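You operate a simulated robot arm through the tools that you are given. There is no shell and no other tool.

Carry out the task below with a simulated robot arm. There is one attempt and no reset: what you move stays moved.

Task
Clamp the red sling, shut the guard and move the stop pin to its printed length.
Fine: both clamps on.
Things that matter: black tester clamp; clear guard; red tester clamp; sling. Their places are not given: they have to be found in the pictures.

Only the result counts: the job must be done as asked and must still hold three seconds after the hand-in. Knocking over, shifting, dropping, spilling or breaking anything else fails it.

Robot
A 6-joint arm with a two-finger parallel gripper, fixed in place. Base frame: the origin is at the foot of the arm, x ahead of it, y to its left, z up; the work surface is at about z = 880. Lengths are in mm, angles in rad, forces in N, time in s.
With the tool pointing down near the work surface it reaches from about 260 to 660 mm from the base axis. Its first joint turns from -1.152 to 1.152 rad. Payload 2.9 kg.
The tool frame sits at the grasp point between the pads (the TCP): z along the fingers, y along the line on which they close. The tips reach 30 mm beyond it. Largest opening 110 mm; finger width 20, thickness 10; the body of the gripper, 48 by 112 mm, starts 55 mm behind the TCP.
Orientation is told as [roll, pitch, yaw] about the base's x, y, z axes, in that order, counted from this pose: with the fingers straight down and closing along the base's y, the tool's x points along the base's -x, its y along +y and its z along -z.

Tools
- The arm moves only by the tool drive_tool. Its argument "commands" is a list of rows, each a list of 3 entries, a list of its own where there are three numbers: the shift along the tool's x, y, z in units of 300 mm (1.0 is 300 mm), then the turn, a rotation vector about the tool's x, y, z in units of 45 degrees (1.0 is 45 degrees), then the opening in per cent of the stroke, from 0 (shut) to 100 (fully open). In form: [[[x, y, z], [ax, ay, az], grip], ...]. A call has 1 to 20 rows; each row is the pose to reach, as a shift and turn from the pose commanded when the call began, along the tool's axes at that moment. A call with a number of a shift or a turn outside -1 to 1 is refused whole. Each row takes 0.2 s and may step no farther than 50 mm and 0.15 rad from the row before; otherwise, or with a gripper value out of range, the whole call is refused. Where a pose cannot be reached the arm comes as near as it can. A force on the tool above 90 N (or 10 N above the force at the start of the call, whichever is more), or a blocked arm, ends the call early, and 0.2 s more pass. Each finger travels about 108 mm/s and halts on what it meets, pressing with about 35 N; the grip force reading is that of the motor and also rises with nothing between the fingers. The clock runs only during rows and for 0.2 s after the last one: add rows that repeat a pose to give the fingers time. It gives the time, the measured TCP pose, the force on the tool (base axes), the opening and the grip force at its end, in the units of the frame above (readings bear some noise), with the torque about the TCP (base axes, N m) and any sound that the robot's microphone picked up.
- Cameras (640 x 400 px; columns grow to the right, rows downward): "scene" is fixed at [70.1, 429.3, 1382.1]; the picture's right is [-0.83, -0.56, 0.00], its down [-0.33, 0.49, -0.81] and it looks along [0.45, -0.67, -0.59] (base axes); focal length 214 px, centre (320, 200). "wrist" rides on the gripper at [72, 17, -103] in the tool frame; the picture's right is [-0.23, 0.97, 0.00], its down [-0.76, -0.18, -0.62] and it looks along [-0.61, -0.14, 0.78] (tool axes); focal length 222 px, centre (320, 200).
- camera(camera): a new picture of that camera. It takes no simulated time.
- pixel_to_xyz(camera, pixels): for up to 12 pixels [column, row] of the newest picture of that camera ("zoom" is the newest enlarged one), the place [x, y, z] in the base frame of the surface seen there, good to about 3 mm. It takes no simulated time.
- enlarge(camera, box): a new picture of the part [left, top, right, bottom] of that camera's present view, enlarged. It takes no simulated time.
- finish_job(): hands the job in; it is judged then, once.

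Unless the task says otherwise, let go and move clear before handing in.

The tools are called after "Emit:" by a JSON object that holds its "api" and its "payload". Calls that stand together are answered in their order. drive_tool: Moves the arm, as the interface text tells. Its arguments: {"type":"object","properties":{"commands":{"type":"array"}},"required":["commands"]} The other tools are called the same way: camera (camera) takes a picture; pixel_to_xyz (camera, pixels) gives the place of the surface under pixels of a picture; enlarge (camera, box) takes an enlarged picture of a part of a camera's view; finish_job () hands the job in.

At the start:

```text
t: 0.0
tcp_pos: [382.1, 68.5, 1305.6]
tcp_rot: [0.001, 0.002, 0.0]
contact_force: [-0.8, 1.6, 0.5]
moment: [-0.03, -0.02, -0.04]
width: 109.8
grasp_force: 0.2
```

scene: 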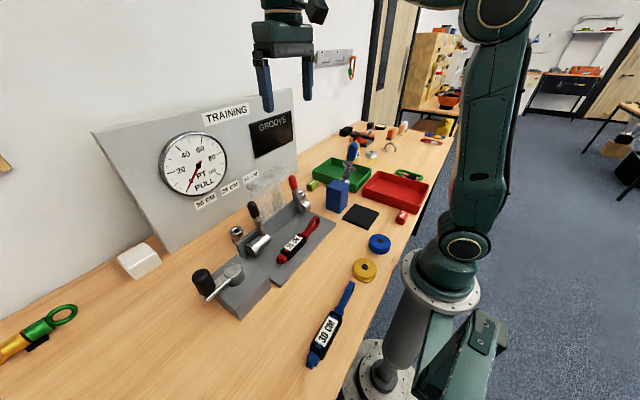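
wrist: 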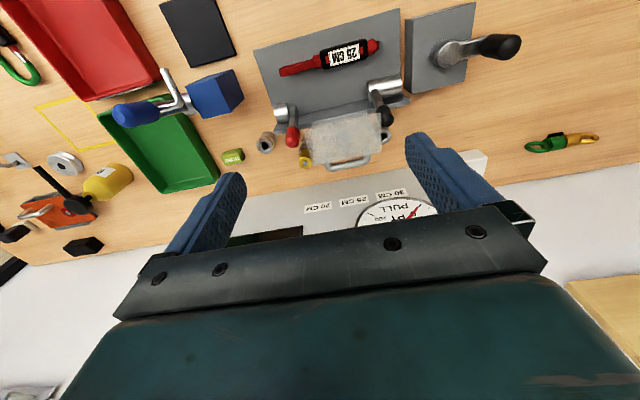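

The scene shows a gray tester bed around (290,245) with a red sling "25 CM" at (295,245), a black-handled clamp at (255,215), a red-handled clamp at (297,190) and a clear guard at (270,190). I'll enlarge both views to study them.

Emit:
{"api": "enlarge", "payload": {"camera": "scene", "box": [180, 150, 360, 320]}}

Emit:
{"api": "enlarge", "payload": {"camera": "wrist", "box": [230, 0, 530, 230]}}

```text
2.35 times, centred on (270, 235) of scene
```

zoom: 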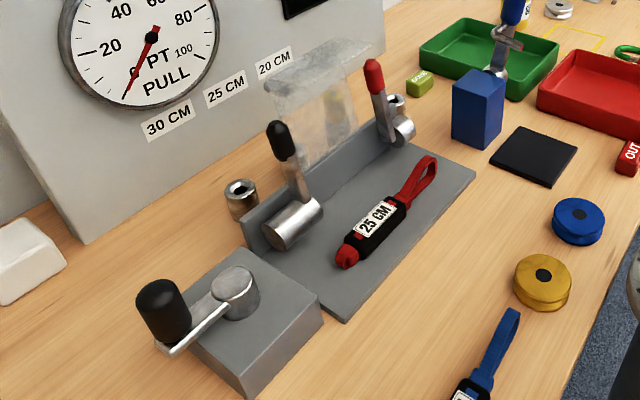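

```text
1.74 times, centred on (380, 115) of wrist
```

zoom: 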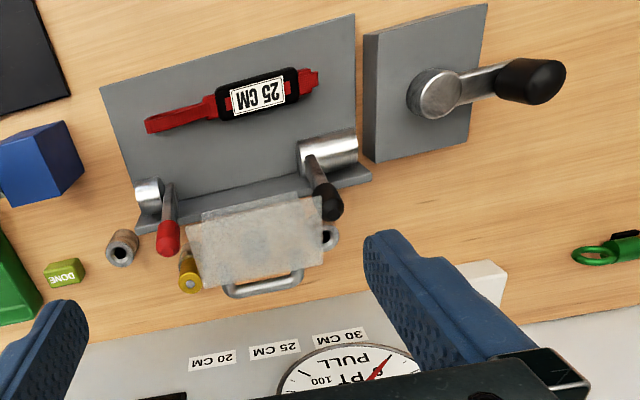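

The zoom shows the pin parts behind the guard: sockets at zoom (123,245) and (330,235), and a yellow brass thing at (190,275). I'll measure 3D places of these features from both views.

Emit:
{"api": "pixel_to_xyz", "payload": {"camera": "zoom", "pixels": [[123, 245], [330, 235], [188, 283], [147, 195], [168, 240], [330, 150], [328, 205], [260, 285], [260, 240], [260, 95], [195, 225], [325, 200]]}}

Emit:
{"api": "pixel_to_xyz", "payload": {"camera": "scene", "pixels": [[236, 231], [206, 201], [231, 189], [253, 178], [252, 208], [292, 181], [295, 245], [312, 222], [280, 258], [260, 243], [303, 200], [265, 180]]}}

```text
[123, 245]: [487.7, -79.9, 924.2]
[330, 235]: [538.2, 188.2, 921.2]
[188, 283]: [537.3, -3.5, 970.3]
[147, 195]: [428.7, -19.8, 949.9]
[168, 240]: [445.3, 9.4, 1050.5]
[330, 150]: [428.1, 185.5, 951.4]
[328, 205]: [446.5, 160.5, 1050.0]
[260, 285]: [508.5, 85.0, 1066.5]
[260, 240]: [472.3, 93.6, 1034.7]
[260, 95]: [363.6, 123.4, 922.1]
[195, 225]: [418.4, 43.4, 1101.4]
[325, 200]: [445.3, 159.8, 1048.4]
```

```text
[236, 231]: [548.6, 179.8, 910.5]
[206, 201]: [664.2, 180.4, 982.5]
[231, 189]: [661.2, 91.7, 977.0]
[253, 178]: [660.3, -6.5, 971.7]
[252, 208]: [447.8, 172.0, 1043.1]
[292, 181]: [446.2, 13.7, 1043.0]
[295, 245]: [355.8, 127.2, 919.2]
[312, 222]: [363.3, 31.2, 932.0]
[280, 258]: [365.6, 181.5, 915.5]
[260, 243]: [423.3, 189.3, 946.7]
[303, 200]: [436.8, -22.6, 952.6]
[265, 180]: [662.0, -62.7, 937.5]
```

The sockets seem to sit behind the guard at about x=540 (y≈185, ≈90, ≈0), matching the labels 30/25/20 CM at y≈180/92/-6. I'll move the hand forward (staying high) to look down behind the guard.

Emit:
{"api": "drive_tool", "payload": {"commands": [[[-0.13, 0.02, 0.0], [0, 0, 0], 100], [[-0.26, 0.04, 0.0], [0, 0, 0], 100], [[-0.39, 0.06, 0.0], [0, 0, 0], 100], [[-0.5, 0.07, 0.0], [0, 0, 0], 100], [[-0.5, 0.07, 0.0], [0, 0, 0], 100]]}}

Emit:
{"api": "camera", "payload": {"camera": "wrist"}}

Emit:
{"api": "camera", "payload": {"camera": "scene"}}

```text
t: 1.2
tcp_pos: [514.6, 86.6, 1286.6]
tcp_rot: [0.001, -0.001, 0.001]
contact_force: [0.4, 0.1, 0.6]
moment: [0.03, -0.04, -0.01]
width: 110.2
grasp_force: 0.2
out of reach, approached as far as the arm can: row 3, 4, 5
```

```text
taken
```

wrist: 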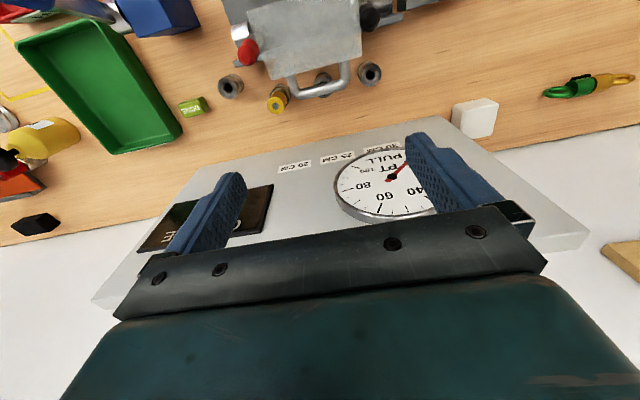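

```text
taken
```

scene: 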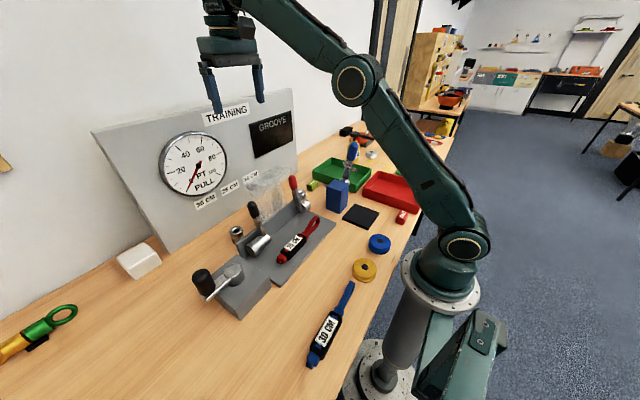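

Emit:
{"api": "enlarge", "payload": {"camera": "wrist", "box": [180, 0, 420, 150]}}

Emit:
{"api": "pixel_to_xyz", "payload": {"camera": "wrist", "pixels": [[231, 86], [277, 99], [323, 78], [369, 73], [294, 166], [336, 159], [381, 147], [322, 94], [290, 88], [345, 65], [248, 52], [370, 18]]}}

```text
2.67 times, centred on (300, 75) of wrist
```

zoom: 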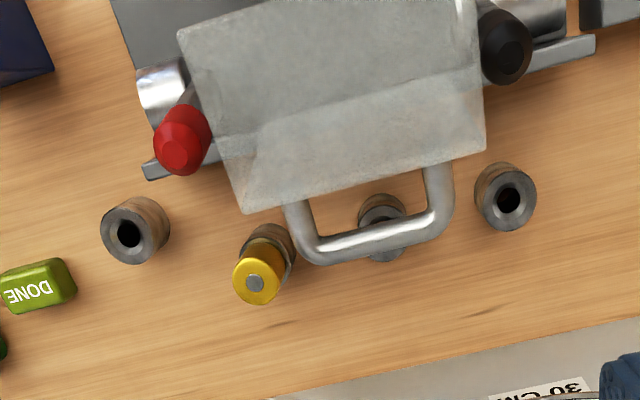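

```text
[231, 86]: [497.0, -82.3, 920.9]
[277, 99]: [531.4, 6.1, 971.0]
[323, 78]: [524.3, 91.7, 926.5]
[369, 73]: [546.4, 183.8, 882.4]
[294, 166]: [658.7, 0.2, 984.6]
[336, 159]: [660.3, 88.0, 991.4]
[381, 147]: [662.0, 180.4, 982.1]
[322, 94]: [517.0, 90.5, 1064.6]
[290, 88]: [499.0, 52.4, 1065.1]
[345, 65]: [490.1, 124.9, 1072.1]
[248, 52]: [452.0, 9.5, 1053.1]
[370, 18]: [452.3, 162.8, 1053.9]
```

Four sockets stand behind the guard: zoom (128,232), pin with yellow head at (258,280), (380,225) and (508,200); the pin is in the 20 CM one (y≈0) and the 25 CM one is at y≈90. Now I'll pull back and lower for a front view of the clamps and the sling.

Emit:
{"api": "drive_tool", "payload": {"commands": [[[0.15, 0, 0.0], [0, 0, 0], 100], [[0.3, 0, 0.0], [0, 0, 0], 100], [[0.45, 0, 0.0], [0, 0, 0], 100], [[0.6, 0, 0.0], [0, 0, 0], 100], [[0.7, 0, 0.1], [0, 0, 0], 100], [[0.75, 0, 0.25], [0, 0, 0], 100], [[0.75, 0, 0.4], [0, 0, 0], 100], [[0.75, 0, 0.5], [0, 0, 0], 100], [[0.75, 0, 0.5], [0, 0, 0], 100]]}}

Emit:
{"api": "camera", "payload": {"camera": "wrist"}}

```text
t: 3.2
tcp_pos: [289.5, 87.2, 1136.7]
tcp_rot: [0.003, -0.001, -0.002]
contact_force: [-0.8, 0.4, 0.9]
moment: [-0.02, -0.04, 0.02]
width: 110.2
grasp_force: 0.1
```

```text
taken
```

wrist: 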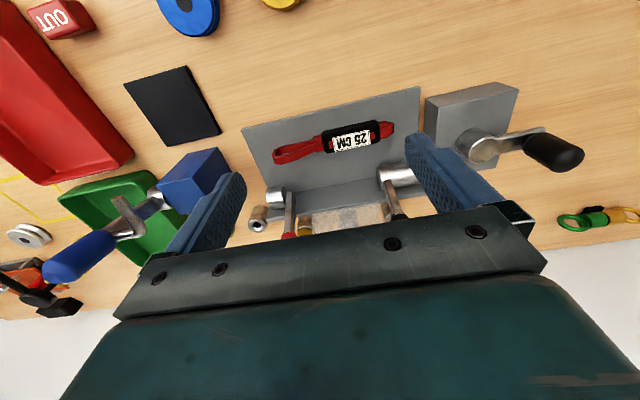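

The gripper hides the clamps, so I'll first enlarge what is visible, at (260,80)-(430,250).

Emit:
{"api": "enlarge", "payload": {"camera": "wrist", "box": [230, 70, 430, 240]}}

Emit:
{"api": "drive_tool", "payload": {"commands": [[[0, 0, 0], [0, -0.18, 0], 100], [[0, 0, 0], [0, -0.36, 0], 100], [[0, 0, 0], [0, -0.54, 0], 100], [[0, 0, 0], [0, -0.72, 0], 100], [[0, 0, 0], [0, -0.8, 0], 100], [[0, 0, 0], [0, -0.8, 0], 100]]}}

Emit:
{"api": "camera", "payload": {"camera": "wrist"}}

```text
2.35 times, centred on (330, 155) of wrist
```

zoom: 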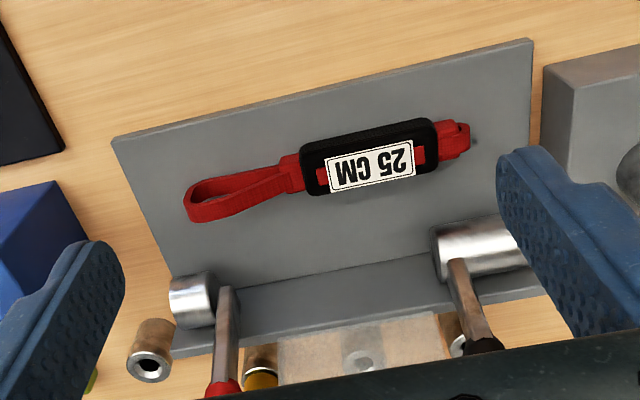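

```text
t: 4.6
tcp_pos: [289.5, 88.0, 1138.0]
tcp_rot: [0.0, -0.629, -0.001]
contact_force: [-0.5, 1.0, -0.1]
moment: [0.0, -0.02, -0.01]
width: 109.8
grasp_force: 0.1
```

```text
taken
```

wrist: 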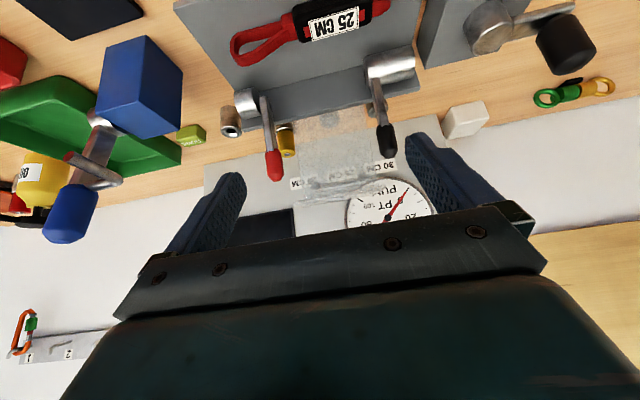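

Emit:
{"api": "enlarge", "payload": {"camera": "wrist", "box": [170, 0, 440, 210]}}

Emit:
{"api": "pixel_to_xyz", "payload": {"camera": "wrist", "pixels": [[246, 100], [255, 95], [372, 66], [390, 60], [412, 58], [264, 105], [275, 170], [380, 90], [388, 148], [300, 110], [360, 100], [330, 130]]}}

```text
1.90 times, centred on (305, 105) of wrist
```

zoom: 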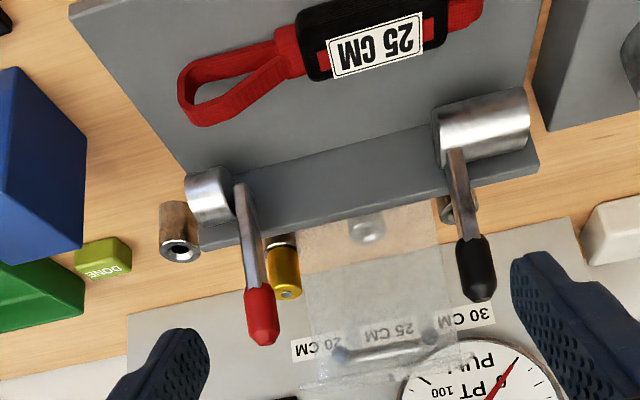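

```text
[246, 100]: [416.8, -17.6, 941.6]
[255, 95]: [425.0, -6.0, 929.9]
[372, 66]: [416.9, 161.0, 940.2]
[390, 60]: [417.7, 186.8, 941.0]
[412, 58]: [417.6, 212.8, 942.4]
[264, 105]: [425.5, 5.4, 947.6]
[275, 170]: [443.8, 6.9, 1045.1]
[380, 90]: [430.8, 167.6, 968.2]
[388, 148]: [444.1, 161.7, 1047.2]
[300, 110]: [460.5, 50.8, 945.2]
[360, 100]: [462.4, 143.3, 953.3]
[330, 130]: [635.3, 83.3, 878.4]
```

The clamps are horizontal chrome cylinders on the back rail, with handles standing up at y≈6 (red) and y≈165 (black). I want to read the board sign at scene (270,135) and study sling and cylinders more closely.

Emit:
{"api": "enlarge", "payload": {"camera": "scene", "box": [190, 90, 310, 165]}}

Emit:
{"api": "enlarge", "payload": {"camera": "scene", "box": [225, 165, 345, 285]}}

Emit:
{"api": "enlarge", "payload": {"camera": "wrist", "box": [210, 0, 450, 110]}}

```text
5.33 times, centred on (250, 128) of scene
```

zoom: 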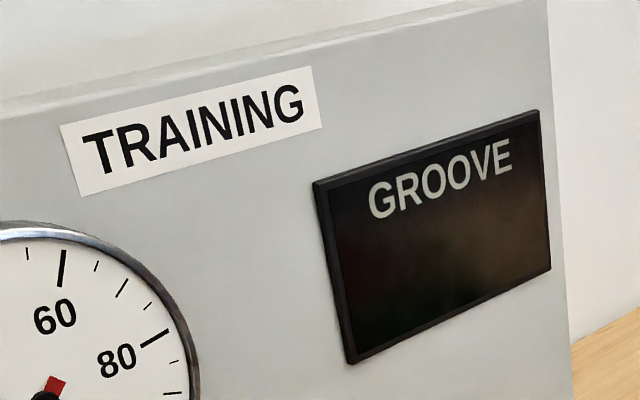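

```text
3.33 times, centred on (285, 225) of scene
```

zoom: 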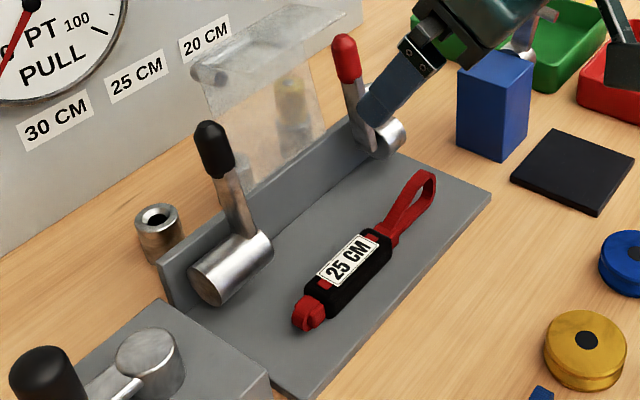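

```text
2.67 times, centred on (330, 55) of wrist
```

zoom: 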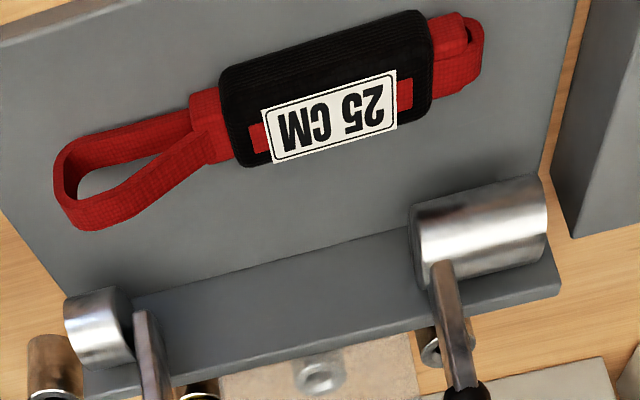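

I'll measure the sling's ends, body, plate and rail in the current wrist zoom.

Emit:
{"api": "pixel_to_xyz", "payload": {"camera": "zoom", "pixels": [[65, 180], [90, 220], [478, 50], [455, 85], [250, 160], [425, 95], [330, 30], [330, 110], [150, 250], [300, 250], [30, 60], [575, 10]]}}

Emit:
{"api": "pixel_to_xyz", "payload": {"camera": "wrist", "pixels": [[240, 92], [240, 120], [256, 112], [370, 52], [415, 48], [418, 75], [372, 78], [270, 78], [330, 85], [330, 95], [340, 110], [320, 185]]}}

```text
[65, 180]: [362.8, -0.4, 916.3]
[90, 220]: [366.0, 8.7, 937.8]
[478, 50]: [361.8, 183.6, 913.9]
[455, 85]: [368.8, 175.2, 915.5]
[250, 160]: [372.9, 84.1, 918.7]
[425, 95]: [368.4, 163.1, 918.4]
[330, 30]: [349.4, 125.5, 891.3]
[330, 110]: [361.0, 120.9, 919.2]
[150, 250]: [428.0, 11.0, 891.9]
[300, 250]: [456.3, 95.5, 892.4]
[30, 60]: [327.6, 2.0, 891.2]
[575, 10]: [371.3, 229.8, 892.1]
```

```text
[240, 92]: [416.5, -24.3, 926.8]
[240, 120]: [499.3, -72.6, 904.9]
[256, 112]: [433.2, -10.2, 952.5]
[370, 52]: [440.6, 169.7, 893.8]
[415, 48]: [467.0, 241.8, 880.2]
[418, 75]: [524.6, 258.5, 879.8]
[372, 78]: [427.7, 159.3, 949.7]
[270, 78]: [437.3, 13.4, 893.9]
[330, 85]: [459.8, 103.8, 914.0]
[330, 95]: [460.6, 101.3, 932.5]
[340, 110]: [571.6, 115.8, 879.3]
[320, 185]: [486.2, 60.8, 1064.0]
```

The sling runs along y from about 0 to 184 at x≈363, right in front of the two handles (y≈6 and y≈165), so the handles should fold forward over its ends. I'll zoom more closely on each clamp.

Emit:
{"api": "enlarge", "payload": {"camera": "scene", "box": [235, 190, 285, 265]}}

Emit:
{"api": "enlarge", "payload": {"camera": "wrist", "box": [220, 60, 310, 190]}}

Emit:
{"api": "enlarge", "payload": {"camera": "wrist", "box": [345, 30, 435, 160]}}

```text
5.33 times, centred on (260, 228) of scene
```

zoom: 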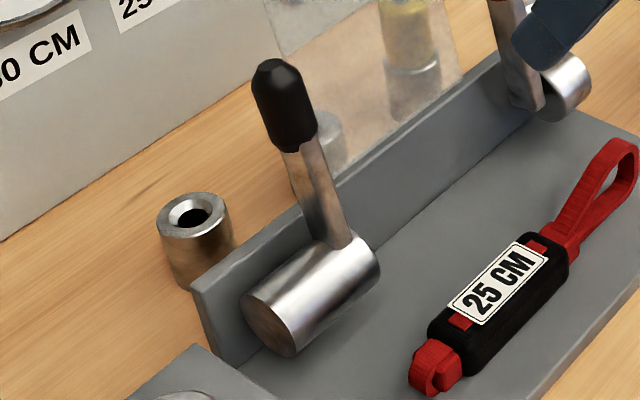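

```text
3.08 times, centred on (265, 125) of wrist
```

zoom: 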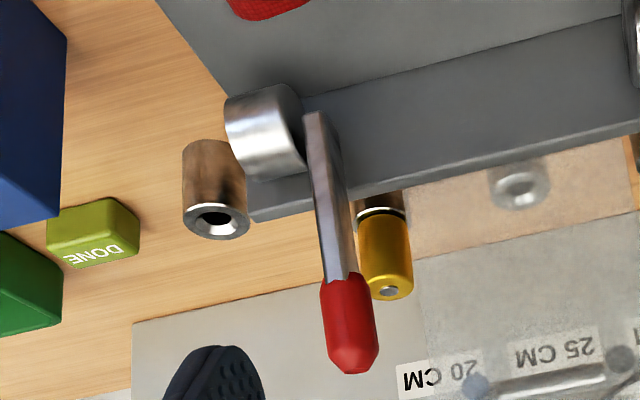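

```text
3.08 times, centred on (390, 95) of wrist
```

zoom: 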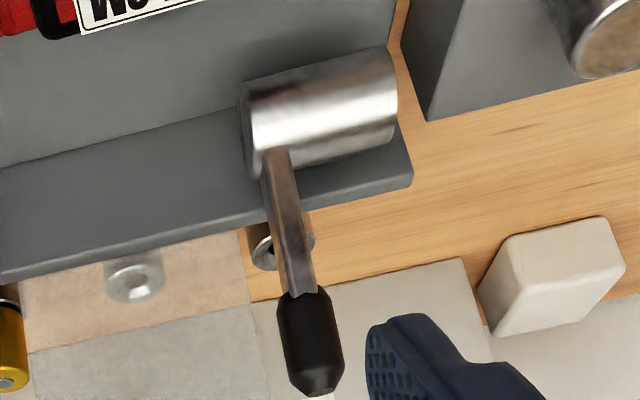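

Both handles stand upright (tips at about (446,7,1050) and (446,163,1050)) and should fold towards the robot over the sling. I'll straighten the tool, rise, and turn it 90° so the fingers close along x and the narrow side clears the guard.

Emit:
{"api": "drive_tool", "payload": {"commands": [[[0, 0, 0], [0, 0.18, 0], 100], [[0, 0, 0], [0, 0.36, 0], 100], [[0, 0, 0], [0, 0.54, 0], 100], [[0, 0, 0], [0, 0.72, 0], 100], [[0, 0, 0], [0, 0.8, 0], 100], [[0, 0, 0], [0, 0.8, 0], 100]]}}

Emit:
{"api": "drive_tool", "payload": {"commands": [[[0, 0, -0.1], [0, 0, -0.18], 80], [[0, 0, -0.2], [0, 0, -0.36], 60], [[0, 0, -0.3], [0, 0, -0.54], 60], [[0, 0, -0.35], [0, 0, -0.72], 60], [[0, 0, -0.35], [0, 0, -0.9], 60], [[0, 0, -0.35], [0, 0, -1.0], 60], [[0, 0, -0.35], [0, 0, -1.0], 60]]}}

Emit:
{"api": "drive_tool", "payload": {"commands": [[[0, 0, 0], [0, 0, -0.18], 60], [[0, 0, 0], [0, 0, -0.36], 60], [[0, 0, 0], [0, 0, -0.54], 60], [[0, 0, 0], [0, 0, -0.72], 60], [[0, 0, 0], [0, 0, -0.9], 60], [[0, 0, 0], [0, 0, -1.0], 60], [[0, 0, 0], [0, 0, -1.0], 60]]}}

Emit:
{"api": "camera", "payload": {"camera": "wrist"}}

Emit:
{"api": "camera", "payload": {"camera": "scene"}}

```text
t: 6.0
tcp_pos: [290.9, 87.7, 1137.2]
tcp_rot: [0.002, 0.001, 0.0]
contact_force: [-1.1, -0.4, -0.1]
moment: [0.01, 0.02, 0.02]
width: 110.2
grasp_force: 0.1
```

```text
t: 7.6
tcp_pos: [291.2, 87.5, 1241.8]
tcp_rot: [0.001, -0.001, 0.787]
contact_force: [0.6, -0.1, 0.5]
moment: [0.0, 0.01, 0.01]
width: 66.0
grasp_force: 0.1
```

```text
t: 9.2
tcp_pos: [290.3, 87.1, 1242.0]
tcp_rot: [0.0, -0.001, 1.573]
contact_force: [-0.3, 0.1, -0.4]
moment: [0.0, -0.02, 0.01]
width: 65.8
grasp_force: 0.0
```

```text
taken
```

wrist: 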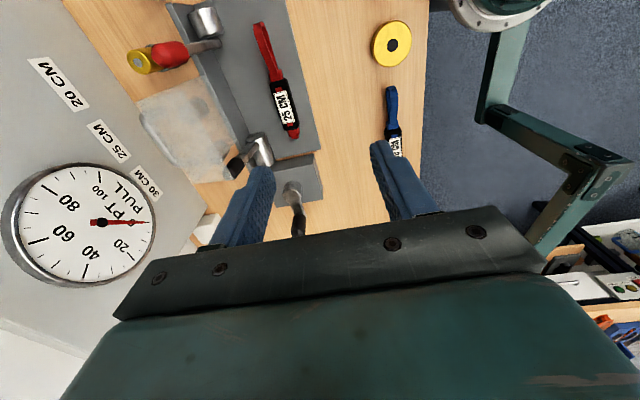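

```text
taken
```

scene: 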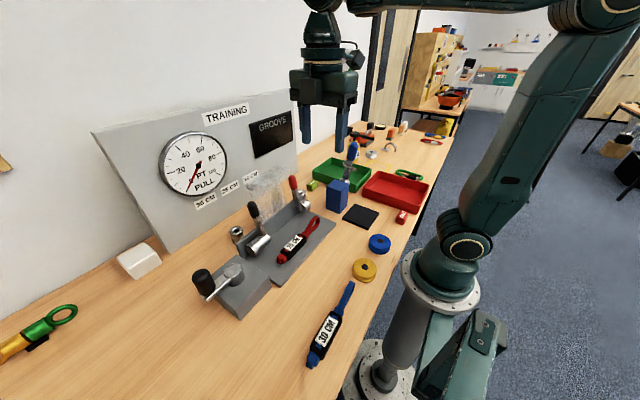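

Now the tool's x points to base -y and its y to base -x, and the picture shows the bed from the right side with the guard at (190,125). I'll enlarge to understand the guard and handles from this side.

Emit:
{"api": "enlarge", "payload": {"camera": "wrist", "box": [110, 0, 330, 200]}}

Emit:
{"api": "pixel_to_xyz", "payload": {"camera": "wrist", "pixels": [[141, 60], [168, 55], [201, 43], [203, 20], [238, 165], [264, 150], [141, 105], [145, 125], [182, 179], [225, 145], [200, 78], [170, 120]]}}

```text
2.00 times, centred on (220, 100) of wrist
```

zoom: 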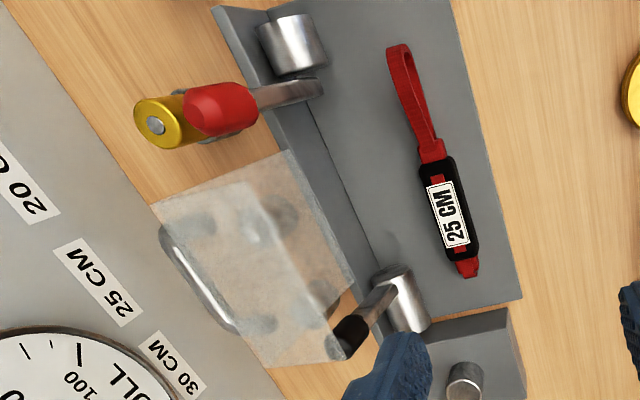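

```text
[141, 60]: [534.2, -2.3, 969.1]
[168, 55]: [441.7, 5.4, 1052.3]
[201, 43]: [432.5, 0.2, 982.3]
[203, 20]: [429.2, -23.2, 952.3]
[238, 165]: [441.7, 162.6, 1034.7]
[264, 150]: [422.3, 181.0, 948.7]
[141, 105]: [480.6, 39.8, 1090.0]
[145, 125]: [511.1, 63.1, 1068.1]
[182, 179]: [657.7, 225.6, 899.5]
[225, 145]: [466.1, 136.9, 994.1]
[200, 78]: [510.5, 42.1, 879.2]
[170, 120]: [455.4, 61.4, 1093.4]
```

The geometry now fits: the guard hinges at the rail top (x≈460, z≈950) with its skirt and handle at the free end (z≈1065–1100), and the handles fold over the sling ends at y≈6 and y≈165. I'll shut the fingers and go behind the red handle, high first.

Emit:
{"api": "drive_tool", "payload": {"commands": [[[0.055, -0.12, 0], [0, 0, 0], 0], [[0.11, -0.25, 0], [0, 0, 0], 0], [[0.165, -0.37, 0], [0, 0, 0], 0], [[0.22, -0.5, 0], [0, 0, 0], 0], [[0.277, -0.63, 0], [0, 0, 0], 0], [[0.277, -0.63, 0.15], [0, 0, 0], 0], [[0.277, -0.63, 0.3], [0, 0, 0], 0], [[0.277, -0.63, 0.3], [0, 0, 0], 0]]}}

Emit:
{"api": "camera", "payload": {"camera": "wrist"}}

Emit:
{"api": "camera", "payload": {"camera": "scene"}}

```text
t: 11.0
tcp_pos: [480.1, 3.9, 1152.0]
tcp_rot: [0.001, -0.003, 1.572]
contact_force: [-0.2, 0.7, 1.1]
moment: [0.01, -0.02, -0.01]
width: 0.2
grasp_force: 35.5
```

```text
taken
```

wrist: 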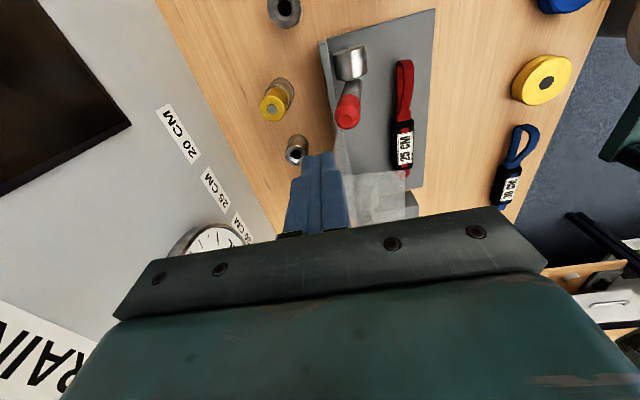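

```text
taken
```

scene: 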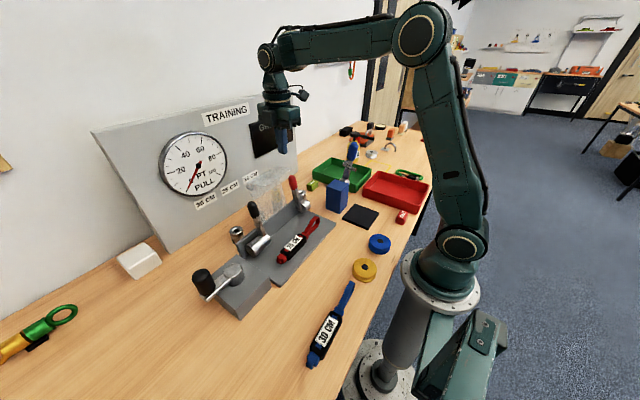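

The closed fingers (wrist (318,190)) are above and behind the red handle (348,110). While the view is clear, I'll measure the sockets, the pin and the handle.

Emit:
{"api": "enlarge", "payload": {"camera": "wrist", "box": [230, 0, 430, 200]}}

Emit:
{"api": "pixel_to_xyz", "payload": {"camera": "wrist", "pixels": [[284, 10], [272, 105], [295, 155], [347, 112], [352, 90], [350, 65], [281, 86], [395, 70], [404, 150], [300, 140], [284, 22], [352, 118]]}}

```text
2.00 times, centred on (330, 100) of wrist
```

zoom: 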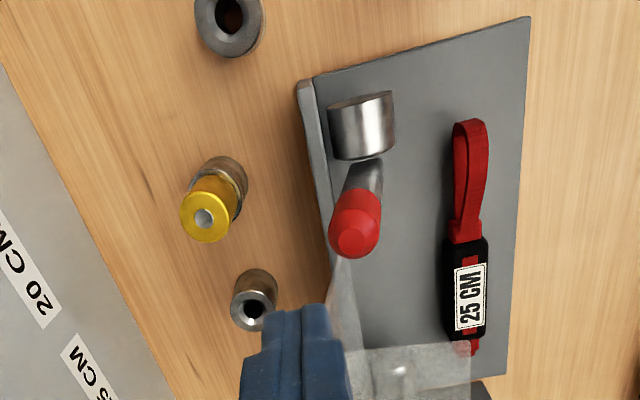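

```text
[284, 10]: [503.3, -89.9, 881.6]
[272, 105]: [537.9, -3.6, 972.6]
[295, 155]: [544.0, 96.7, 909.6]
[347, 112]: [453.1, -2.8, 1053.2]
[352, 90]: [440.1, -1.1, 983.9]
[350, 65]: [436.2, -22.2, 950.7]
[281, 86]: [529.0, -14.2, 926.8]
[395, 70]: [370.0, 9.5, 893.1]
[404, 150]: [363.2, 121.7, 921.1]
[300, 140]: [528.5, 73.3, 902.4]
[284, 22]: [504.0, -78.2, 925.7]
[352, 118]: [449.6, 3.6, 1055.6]
```

The red handle's centre is about (450,5,1055) and the shut fingers are at x 470–490 behind it. I'll lower 100 mm behind it, watching the force.

Emit:
{"api": "drive_tool", "payload": {"commands": [[[0, 0, 0.11], [0, 0, 0], 0], [[0, 0, 0.22], [0, 0, 0], 0], [[0, 0, 0.34], [0, 0, 0], 0], [[0, 0, 0.34], [0, 0, 0], 0]]}}

Emit:
{"api": "camera", "payload": {"camera": "wrist"}}

Emit:
{"api": "enlarge", "payload": {"camera": "scene", "box": [220, 130, 340, 270]}}

```text
t: 12.0
tcp_pos: [479.1, 5.0, 1055.4]
tcp_rot: [-0.011, -0.001, 1.569]
contact_force: [-8.7, 0.0, 46.5]
moment: [-0.03, 0.67, -0.01]
width: 0.0
grasp_force: 35.3
```

```text
taken
```

wrist: 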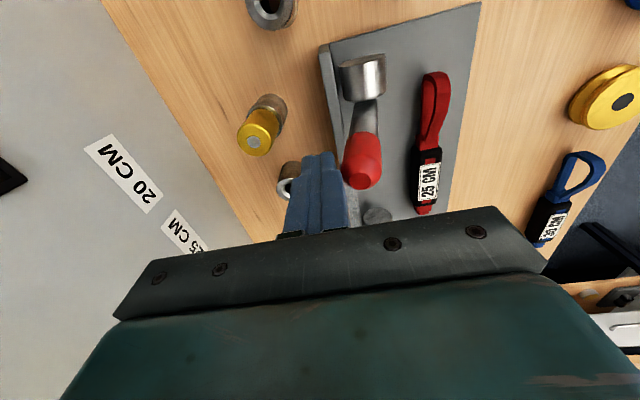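

```text
2.86 times, centred on (280, 200) of scene
```

zoom: 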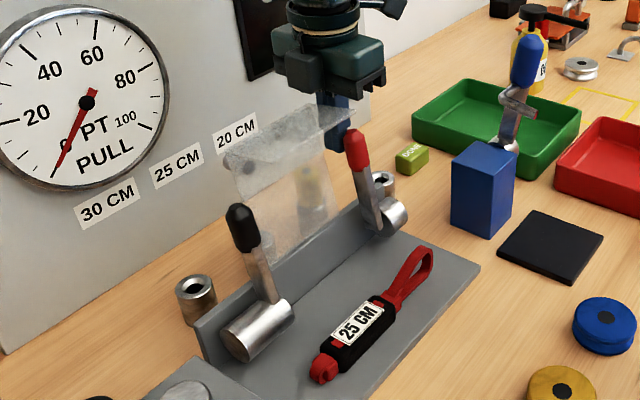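

The force reads 46 N upward with the tip at z≈1025, and the moment puts the contact at the front edge of the fingertips (x≈470, y≈5), so I may be touching the handle's back. I'll measure before doing anything else.

Emit:
{"api": "enlarge", "payload": {"camera": "wrist", "box": [260, 40, 420, 220]}}

Emit:
{"api": "pixel_to_xyz", "payload": {"camera": "wrist", "pixels": [[360, 180], [360, 150], [345, 170], [380, 160], [362, 120], [335, 170], [312, 170], [335, 155], [256, 140], [288, 185]]}}

```text
2.22 times, centred on (340, 130) of wrist
```

zoom: 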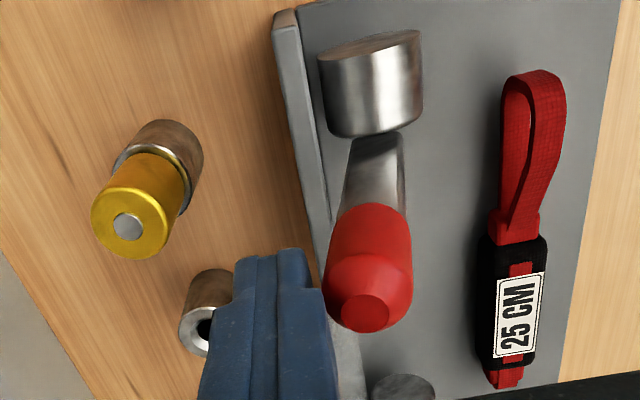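

```text
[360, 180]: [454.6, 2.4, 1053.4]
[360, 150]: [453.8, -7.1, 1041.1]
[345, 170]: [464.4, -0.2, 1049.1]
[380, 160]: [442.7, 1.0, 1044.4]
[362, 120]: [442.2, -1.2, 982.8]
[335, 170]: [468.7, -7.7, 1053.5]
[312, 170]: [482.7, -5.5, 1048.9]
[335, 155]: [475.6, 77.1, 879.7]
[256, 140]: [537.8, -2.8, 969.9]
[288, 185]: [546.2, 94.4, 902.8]
```

The handle's back edge is at x≈464 and the finger's front face at ≈469 (zoom (330,300)), so they may be rubbing. I'll raise 15 mm, shift 8 mm further back, and read the force again.

Emit:
{"api": "drive_tool", "payload": {"commands": [[[0, 0, -0.05], [0, 0, 0], 0], [[0, -0.027, -0.05], [0, 0, 0], 0], [[0, -0.027, -0.05], [0, 0, 0], 0]]}}

```text
t: 12.8
tcp_pos: [487.5, 3.6, 1064.8]
tcp_rot: [0.0, -0.001, 1.571]
contact_force: [-0.4, -0.3, 0.4]
moment: [-0.01, 0.0, -0.04]
width: 0.0
grasp_force: 34.9
```

Emit:
{"api": "drive_tool", "payload": {"commands": [[[0, 0, 0.02], [0, 0, 0], 0], [[0, 0, 0.04], [0, 0, 0], 0], [[0, 0, 0.04], [0, 0, 0], 0]]}}

Emit:
{"api": "camera", "payload": {"camera": "wrist"}}

```text
t: 13.6
tcp_pos: [486.2, 4.2, 1052.4]
tcp_rot: [-0.001, 0.0, 1.571]
contact_force: [0.1, -0.2, -1.1]
moment: [0.03, -0.02, -0.01]
width: 0.0
grasp_force: 34.9
```

```text
taken
```

wrist: 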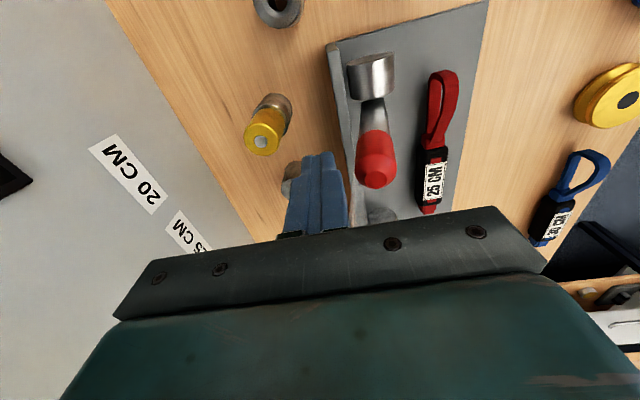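

No contact now, so the earlier touch was the handle's back. I'll now pull the red handle forward (base -x) along its arc in small steps.

Emit:
{"api": "drive_tool", "payload": {"commands": [[[0, 0.055, 0], [0, 0, 0], 0], [[0, 0.102, 0], [0, 0, 0], 0], [[0, 0.152, 0], [0, 0, 0], 0], [[0, 0.203, 0.01], [0, 0, 0], 0], [[0, 0.25, 0.03], [0, 0, 0], 0], [[0, 0.293, 0.055], [0, 0, 0], 0], [[0, 0.293, 0.055], [0, 0, 0], 0]]}}

Emit:
{"api": "camera", "payload": {"camera": "wrist"}}

Emit:
{"api": "enlarge", "payload": {"camera": "scene", "box": [220, 130, 360, 280]}}

```text
t: 15.2
tcp_pos: [398.9, 4.8, 1039.7]
tcp_rot: [-0.003, -0.002, 1.575]
contact_force: [-21.4, -2.7, 49.6]
moment: [1.94, -1.15, 0.76]
width: 0.0
grasp_force: 35.1
```

```text
taken
```

wrist: 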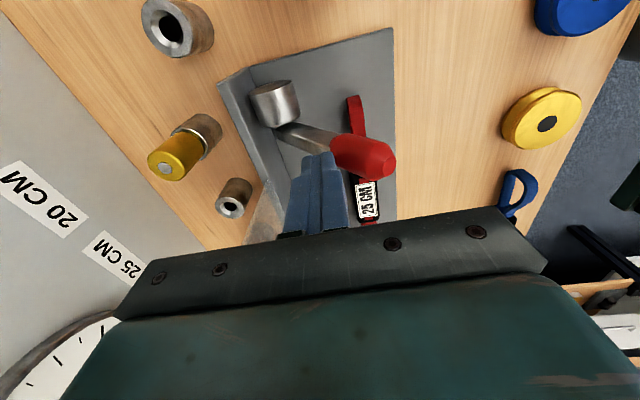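

```text
2.67 times, centred on (290, 205) of scene
```

zoom: 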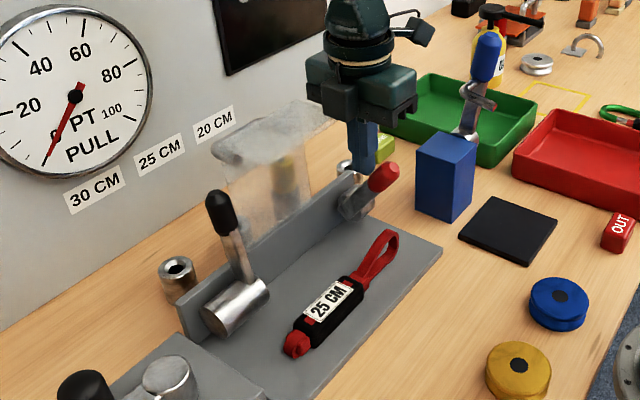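

The red handle is folded about halfway; the moment (Mx 1.9) shows the gripper body touching the guard at about y=44, z≈1095. I'll back off upward, shift 8 mm to -y and 35 mm forward so the body clears the guard, then look.

Emit:
{"api": "drive_tool", "payload": {"commands": [[[0, 0, -0.05], [0, 0, 0], 0], [[0.027, 0, -0.1], [0, 0, 0], 0], [[0.027, 0.06, -0.12], [0, 0, 0], 0], [[0.027, 0.12, -0.12], [0, 0, 0], 0], [[0.027, 0.12, -0.12], [0, 0, 0], 0]]}}

Emit:
{"api": "camera", "payload": {"camera": "wrist"}}

Emit:
{"api": "enlarge", "payload": {"camera": "scene", "box": [220, 130, 360, 280]}}

```text
t: 16.4
tcp_pos: [365.1, -4.0, 1072.1]
tcp_rot: [0.0, -0.002, 1.571]
contact_force: [-0.4, -0.9, 0.9]
moment: [0.02, -0.02, -0.01]
width: 0.0
grasp_force: 35.3
```

```text
taken
```

wrist: 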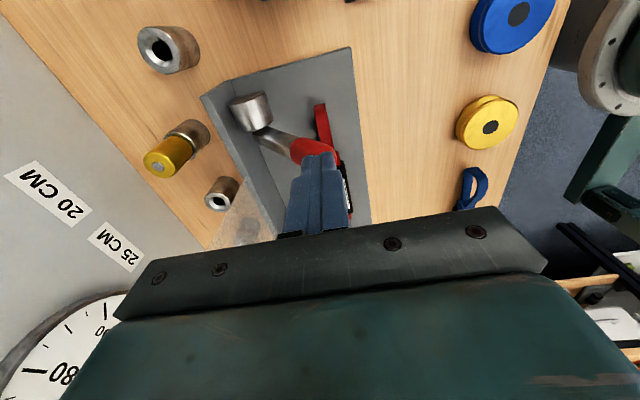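

```text
2.67 times, centred on (290, 205) of scene
```

zoom: 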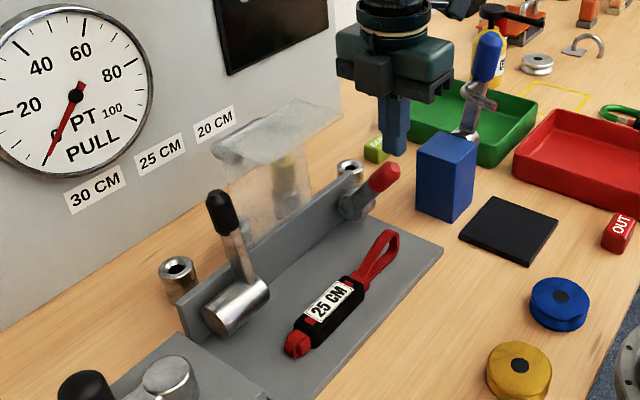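

The red handle stays where it was left, about 50° forward. I'll measure it and the guard edges in this scene zoom.

Emit:
{"api": "pixel_to_xyz", "payload": {"camera": "zoom", "pixels": [[388, 172], [375, 185], [358, 203], [215, 152], [335, 110], [300, 110], [340, 170], [222, 210], [250, 300], [230, 165], [310, 212], [238, 225]]}}

Emit:
{"api": "pixel_to_xyz", "payload": {"camera": "wrist", "pixels": [[305, 148], [285, 140], [300, 156], [255, 112], [275, 138]]}}

```text
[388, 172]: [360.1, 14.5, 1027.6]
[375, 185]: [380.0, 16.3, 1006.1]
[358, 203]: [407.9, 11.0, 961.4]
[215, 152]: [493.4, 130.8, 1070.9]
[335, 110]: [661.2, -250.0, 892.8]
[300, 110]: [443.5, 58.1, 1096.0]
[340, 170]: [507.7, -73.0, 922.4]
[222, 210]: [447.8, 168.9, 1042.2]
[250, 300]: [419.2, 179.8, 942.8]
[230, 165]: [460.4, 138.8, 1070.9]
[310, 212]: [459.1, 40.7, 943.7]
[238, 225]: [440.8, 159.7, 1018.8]
```

```text
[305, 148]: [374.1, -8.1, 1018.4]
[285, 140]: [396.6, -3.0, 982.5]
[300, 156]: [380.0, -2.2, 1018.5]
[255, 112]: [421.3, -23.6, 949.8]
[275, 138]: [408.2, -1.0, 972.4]
```

The red handle's tip is near (356,4,1025). To avoid the guard again I'll take a close look at the gripper body's shape before pressing down.

Emit:
{"api": "enlarge", "payload": {"camera": "scene", "box": [270, 100, 370, 220]}}

```text
3.33 times, centred on (320, 160) of scene
```

zoom: 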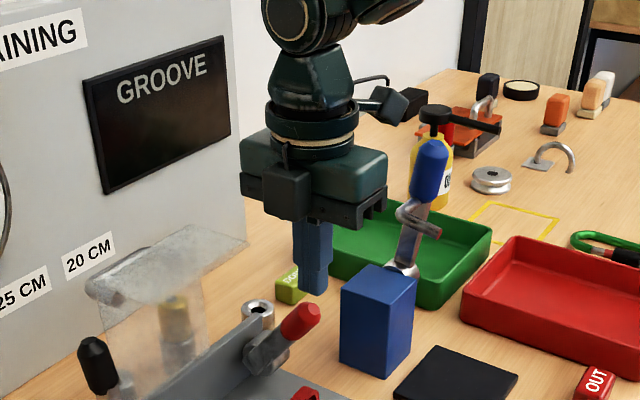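

A small box sticks out on the gripper's +y side (zoom (288,190)); that is what met the guard. At x≈368 it clears the guard's edge, so I'll press the red handle straight down here in steps.

Emit:
{"api": "drive_tool", "payload": {"commands": [[[0, -0.01, 0.04], [0, 0, 0], 0], [[0, -0.01, 0.08], [0, 0, 0], 0], [[0, -0.01, 0.12], [0, 0, 0], 0], [[0, -0.01, 0.16], [0, 0, 0], 0], [[0, -0.01, 0.2], [0, 0, 0], 0], [[0, -0.01, 0.24], [0, 0, 0], 0], [[0, -0.01, 0.28], [0, 0, 0], 0], [[0, -0.01, 0.28], [0, 0, 0], 0]]}}

Emit:
{"api": "camera", "payload": {"camera": "wrist"}}

Emit:
{"api": "enlarge", "payload": {"camera": "scene", "box": [220, 130, 360, 280]}}

```text
t: 17.0
tcp_pos: [357.9, -4.2, 1057.9]
tcp_rot: [0.023, -0.003, 1.572]
contact_force: [-17.7, -1.8, 21.0]
moment: [0.12, 0.63, 0.11]
width: 0.1
grasp_force: 35.2
stopped in row 2: the force on the tool passed its limit at 106 N (the readings are from after the stop); the commanded pose is now the measured one
```

```text
taken
```

wrist: 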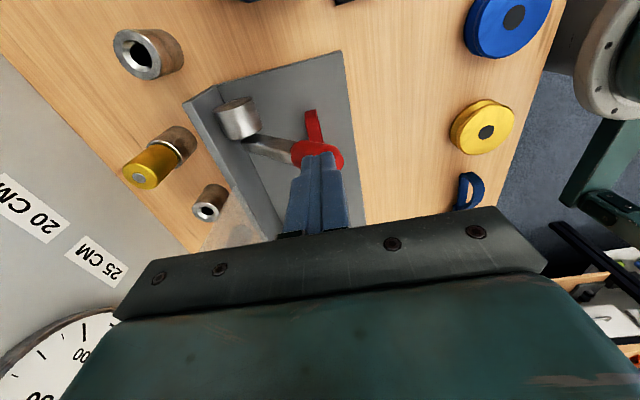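

```text
2.67 times, centred on (290, 205) of scene
```

zoom: 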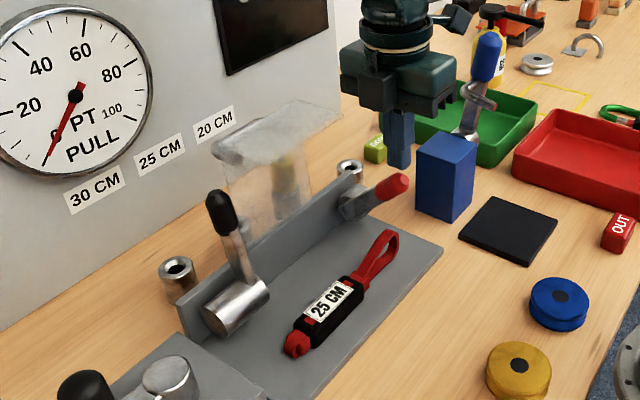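

The push stopped at 106 N, mainly because the stiff lever was pushed too fast; it moved a little further. I'll re-measure the handle and then push more slowly along its arc.

Emit:
{"api": "pixel_to_xyz", "payload": {"camera": "zoom", "pixels": [[400, 183], [385, 192], [370, 200], [405, 190], [395, 178]]}}

Emit:
{"api": "pixel_to_xyz", "payload": {"camera": "wrist", "pixels": [[335, 155], [315, 148], [300, 152], [280, 145], [238, 115], [342, 165]]}}

Emit:
{"api": "enlarge", "payload": {"camera": "wrist", "box": [180, 60, 400, 240]}}

```text
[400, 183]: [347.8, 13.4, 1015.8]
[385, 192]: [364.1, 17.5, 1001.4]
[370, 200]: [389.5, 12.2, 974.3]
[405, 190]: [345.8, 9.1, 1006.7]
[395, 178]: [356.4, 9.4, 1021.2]
```

```text
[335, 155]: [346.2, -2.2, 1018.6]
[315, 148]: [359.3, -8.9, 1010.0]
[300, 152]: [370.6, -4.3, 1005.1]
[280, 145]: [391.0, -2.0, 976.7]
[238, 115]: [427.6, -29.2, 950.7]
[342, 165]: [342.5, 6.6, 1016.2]
```

```text
2.22 times, centred on (290, 150) of wrist
```

zoom: 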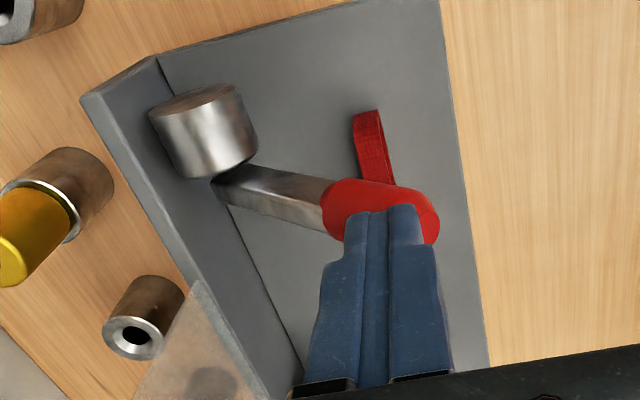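

The handle is now at about 50° forward. I'll press again, slowly (about 5 mm per row) along the arc of the handle.

Emit:
{"api": "drive_tool", "payload": {"commands": [[[0, -0.04, 0.0], [0, 0, 0], 0], [[0, -0.06, 0.04], [0, 0, 0], 0], [[0, -0.065, 0.07], [0, 0, 0], 0], [[0, -0.06, 0.09], [0, 0, 0], 0], [[0, -0.05, 0.107], [0, 0, 0], 0], [[0, -0.04, 0.123], [0, 0, 0], 0], [[0, -0.03, 0.14], [0, 0, 0], 0], [[0, -0.02, 0.157], [0, 0, 0], 0], [[0, -0.012, 0.17], [0, 0, 0], 0], [[0, -0.003, 0.187], [0, 0, 0], 0], [[0, 0.003, 0.203], [0, 0, 0], 0], [[0, 0.01, 0.223], [0, 0, 0], 0], [[0, 0.013, 0.24], [0, 0, 0], 0], [[0, 0.017, 0.257], [0, 0, 0], 0], [[0, 0.017, 0.257], [0, 0, 0], 0]]}}

Emit:
{"api": "camera", "payload": {"camera": "wrist"}}

Emit:
{"api": "enlarge", "payload": {"camera": "scene", "box": [220, 130, 360, 280]}}

```text
t: 17.4
tcp_pos: [363.1, -4.8, 1059.8]
tcp_rot: [0.044, -0.001, 1.575]
contact_force: [-16.3, -1.5, 20.6]
moment: [0.14, 0.63, 0.14]
width: 0.0
grasp_force: 35.1
stopped in row 2: the force on the tool passed its limit at 105 N (the readings are from after the stop); the commanded pose is now the measured one
```

```text
taken
```

wrist: 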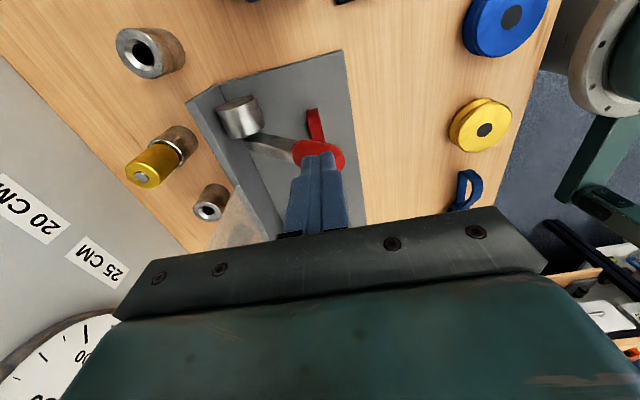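

```text
2.67 times, centred on (290, 205) of scene
```

zoom: 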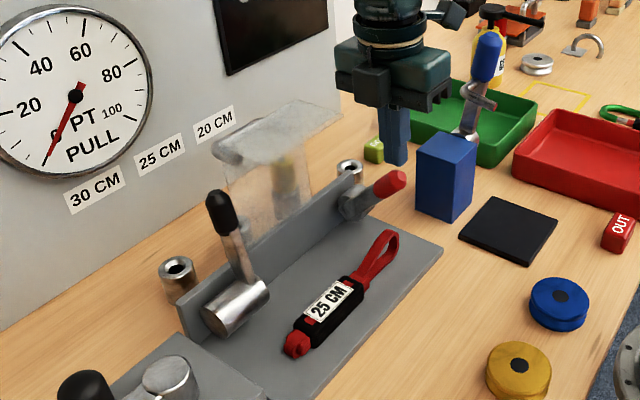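

I dragged sideways while still in contact, so the force limit tripped again. I'll lift clear first, remove the small tilt, then shift and press down gently.

Emit:
{"api": "drive_tool", "payload": {"commands": [[[0, 0, -0.03], [0, 0, 0], 0], [[0, 0, -0.06], [0, 0.056, 0], 0], [[0, -0.045, -0.06], [0, 0.056, 0], 0], [[0, -0.045, -0.06], [0, 0.056, 0], 0]]}}

```text
t: 18.4
tcp_pos: [378.5, -3.7, 1077.1]
tcp_rot: [0.041, 0.041, 1.575]
contact_force: [0.8, 0.1, -0.4]
moment: [0.01, 0.04, 0.01]
width: 0.0
grasp_force: 34.9
```

My correction went to the wrong axis (pitch now 0.041); I'll undo it and correct about tool x instead.

Emit:
{"api": "drive_tool", "payload": {"commands": [[[0, 0, 0], [0.052, -0.053, 0], 0], [[0, 0, 0], [0.052, -0.053, 0], 0]]}}

```text
t: 19.0
tcp_pos: [378.7, -3.9, 1075.5]
tcp_rot: [0.0, 0.0, 1.575]
contact_force: [-0.2, 0.5, -0.1]
moment: [0.02, 0.04, -0.01]
width: 0.1
grasp_force: 35.0
```

The tool is straight again at (379,-4,1075). I'll descend slowly onto the handle with a bias along the arc and read the force.

Emit:
{"api": "drive_tool", "payload": {"commands": [[[0, 0, 0.05], [0, 0, 0], 0], [[0, 0, 0.09], [0, 0, 0], 0], [[0, 0, 0.105], [0, 0, 0], 0], [[0, 0.003, 0.115], [0, 0, 0], 0], [[0, 0.008, 0.125], [0, 0, 0], 0], [[0, 0.013, 0.135], [0, 0, 0], 0], [[0, 0.013, 0.135], [0, 0, 0], 0]]}}

```text
t: 20.6
tcp_pos: [374.7, -4.0, 1036.1]
tcp_rot: [0.0, 0.001, 1.573]
contact_force: [-0.3, 0.7, 0.6]
moment: [0.01, 0.01, 0.01]
width: 0.3
grasp_force: 34.9
```

No contact yet at tip z≈1006. I'll look to see where the handle is now.

Emit:
{"api": "enlarge", "payload": {"camera": "wrist", "box": [180, 60, 400, 240]}}

Emit:
{"api": "enlarge", "payload": {"camera": "scene", "box": [220, 130, 360, 280]}}

```text
2.22 times, centred on (290, 150) of wrist
```

zoom: 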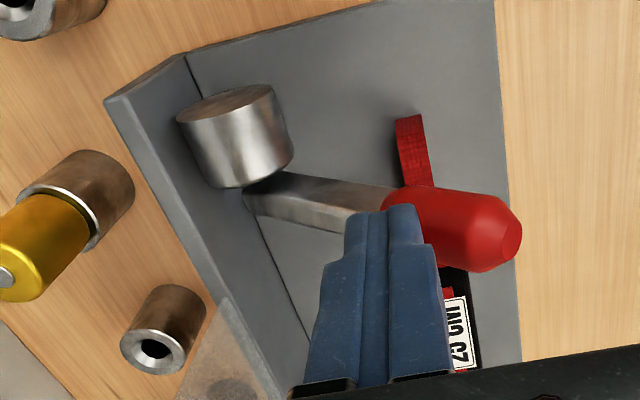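

```text
2.67 times, centred on (290, 205) of scene
```

zoom: 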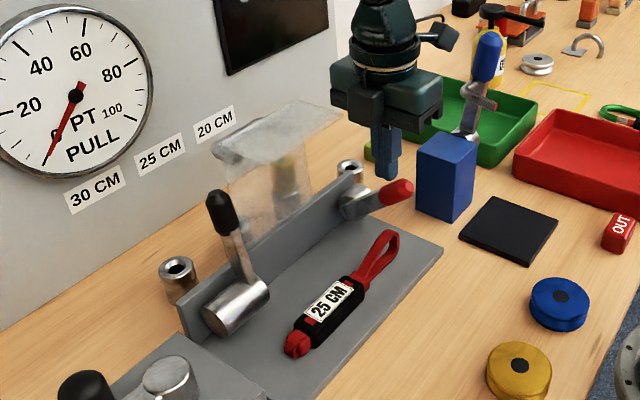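

The handle moved to roughly 60° with little force, so slow pushing works. I'll continue along the arc.

Emit:
{"api": "drive_tool", "payload": {"commands": [[[0, 0.012, 0.015], [0, 0, 0], 0], [[0, 0.025, 0.03], [0, 0, 0], 0], [[0, 0.037, 0.045], [0, 0, 0], 0], [[0, 0.047, 0.06], [0, 0, 0], 0], [[0, 0.055, 0.075], [0, 0, 0], 0], [[0, 0.062, 0.09], [0, 0, 0], 0], [[0, 0.068, 0.105], [0, 0, 0], 0], [[0, 0.073, 0.12], [0, 0, 0], 0], [[0, 0.077, 0.135], [0, 0, 0], 0], [[0, 0.08, 0.15], [0, 0, 0], 0], [[0, 0.08, 0.15], [0, 0, 0], 0]]}}

Emit:
{"api": "enlarge", "payload": {"camera": "wrist", "box": [180, 60, 400, 240]}}

Emit:
{"api": "enlarge", "payload": {"camera": "scene", "box": [220, 130, 360, 280]}}

```text
t: 23.0
tcp_pos: [351.2, -3.0, 992.4]
tcp_rot: [-0.007, 0.0, 1.575]
contact_force: [-11.5, -1.7, 59.2]
moment: [0.44, 0.88, 0.12]
width: 0.0
grasp_force: 35.0
```

```text
2.22 times, centred on (290, 150) of wrist
```

zoom: 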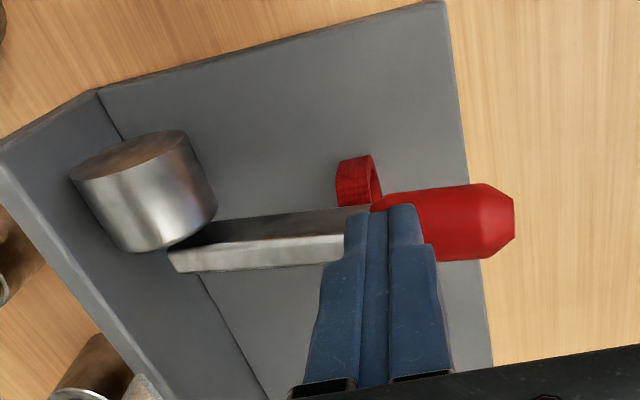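

```text
2.67 times, centred on (290, 205) of scene
```

zoom: 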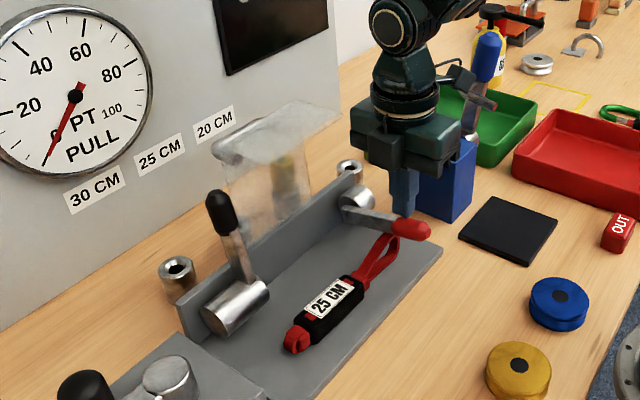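

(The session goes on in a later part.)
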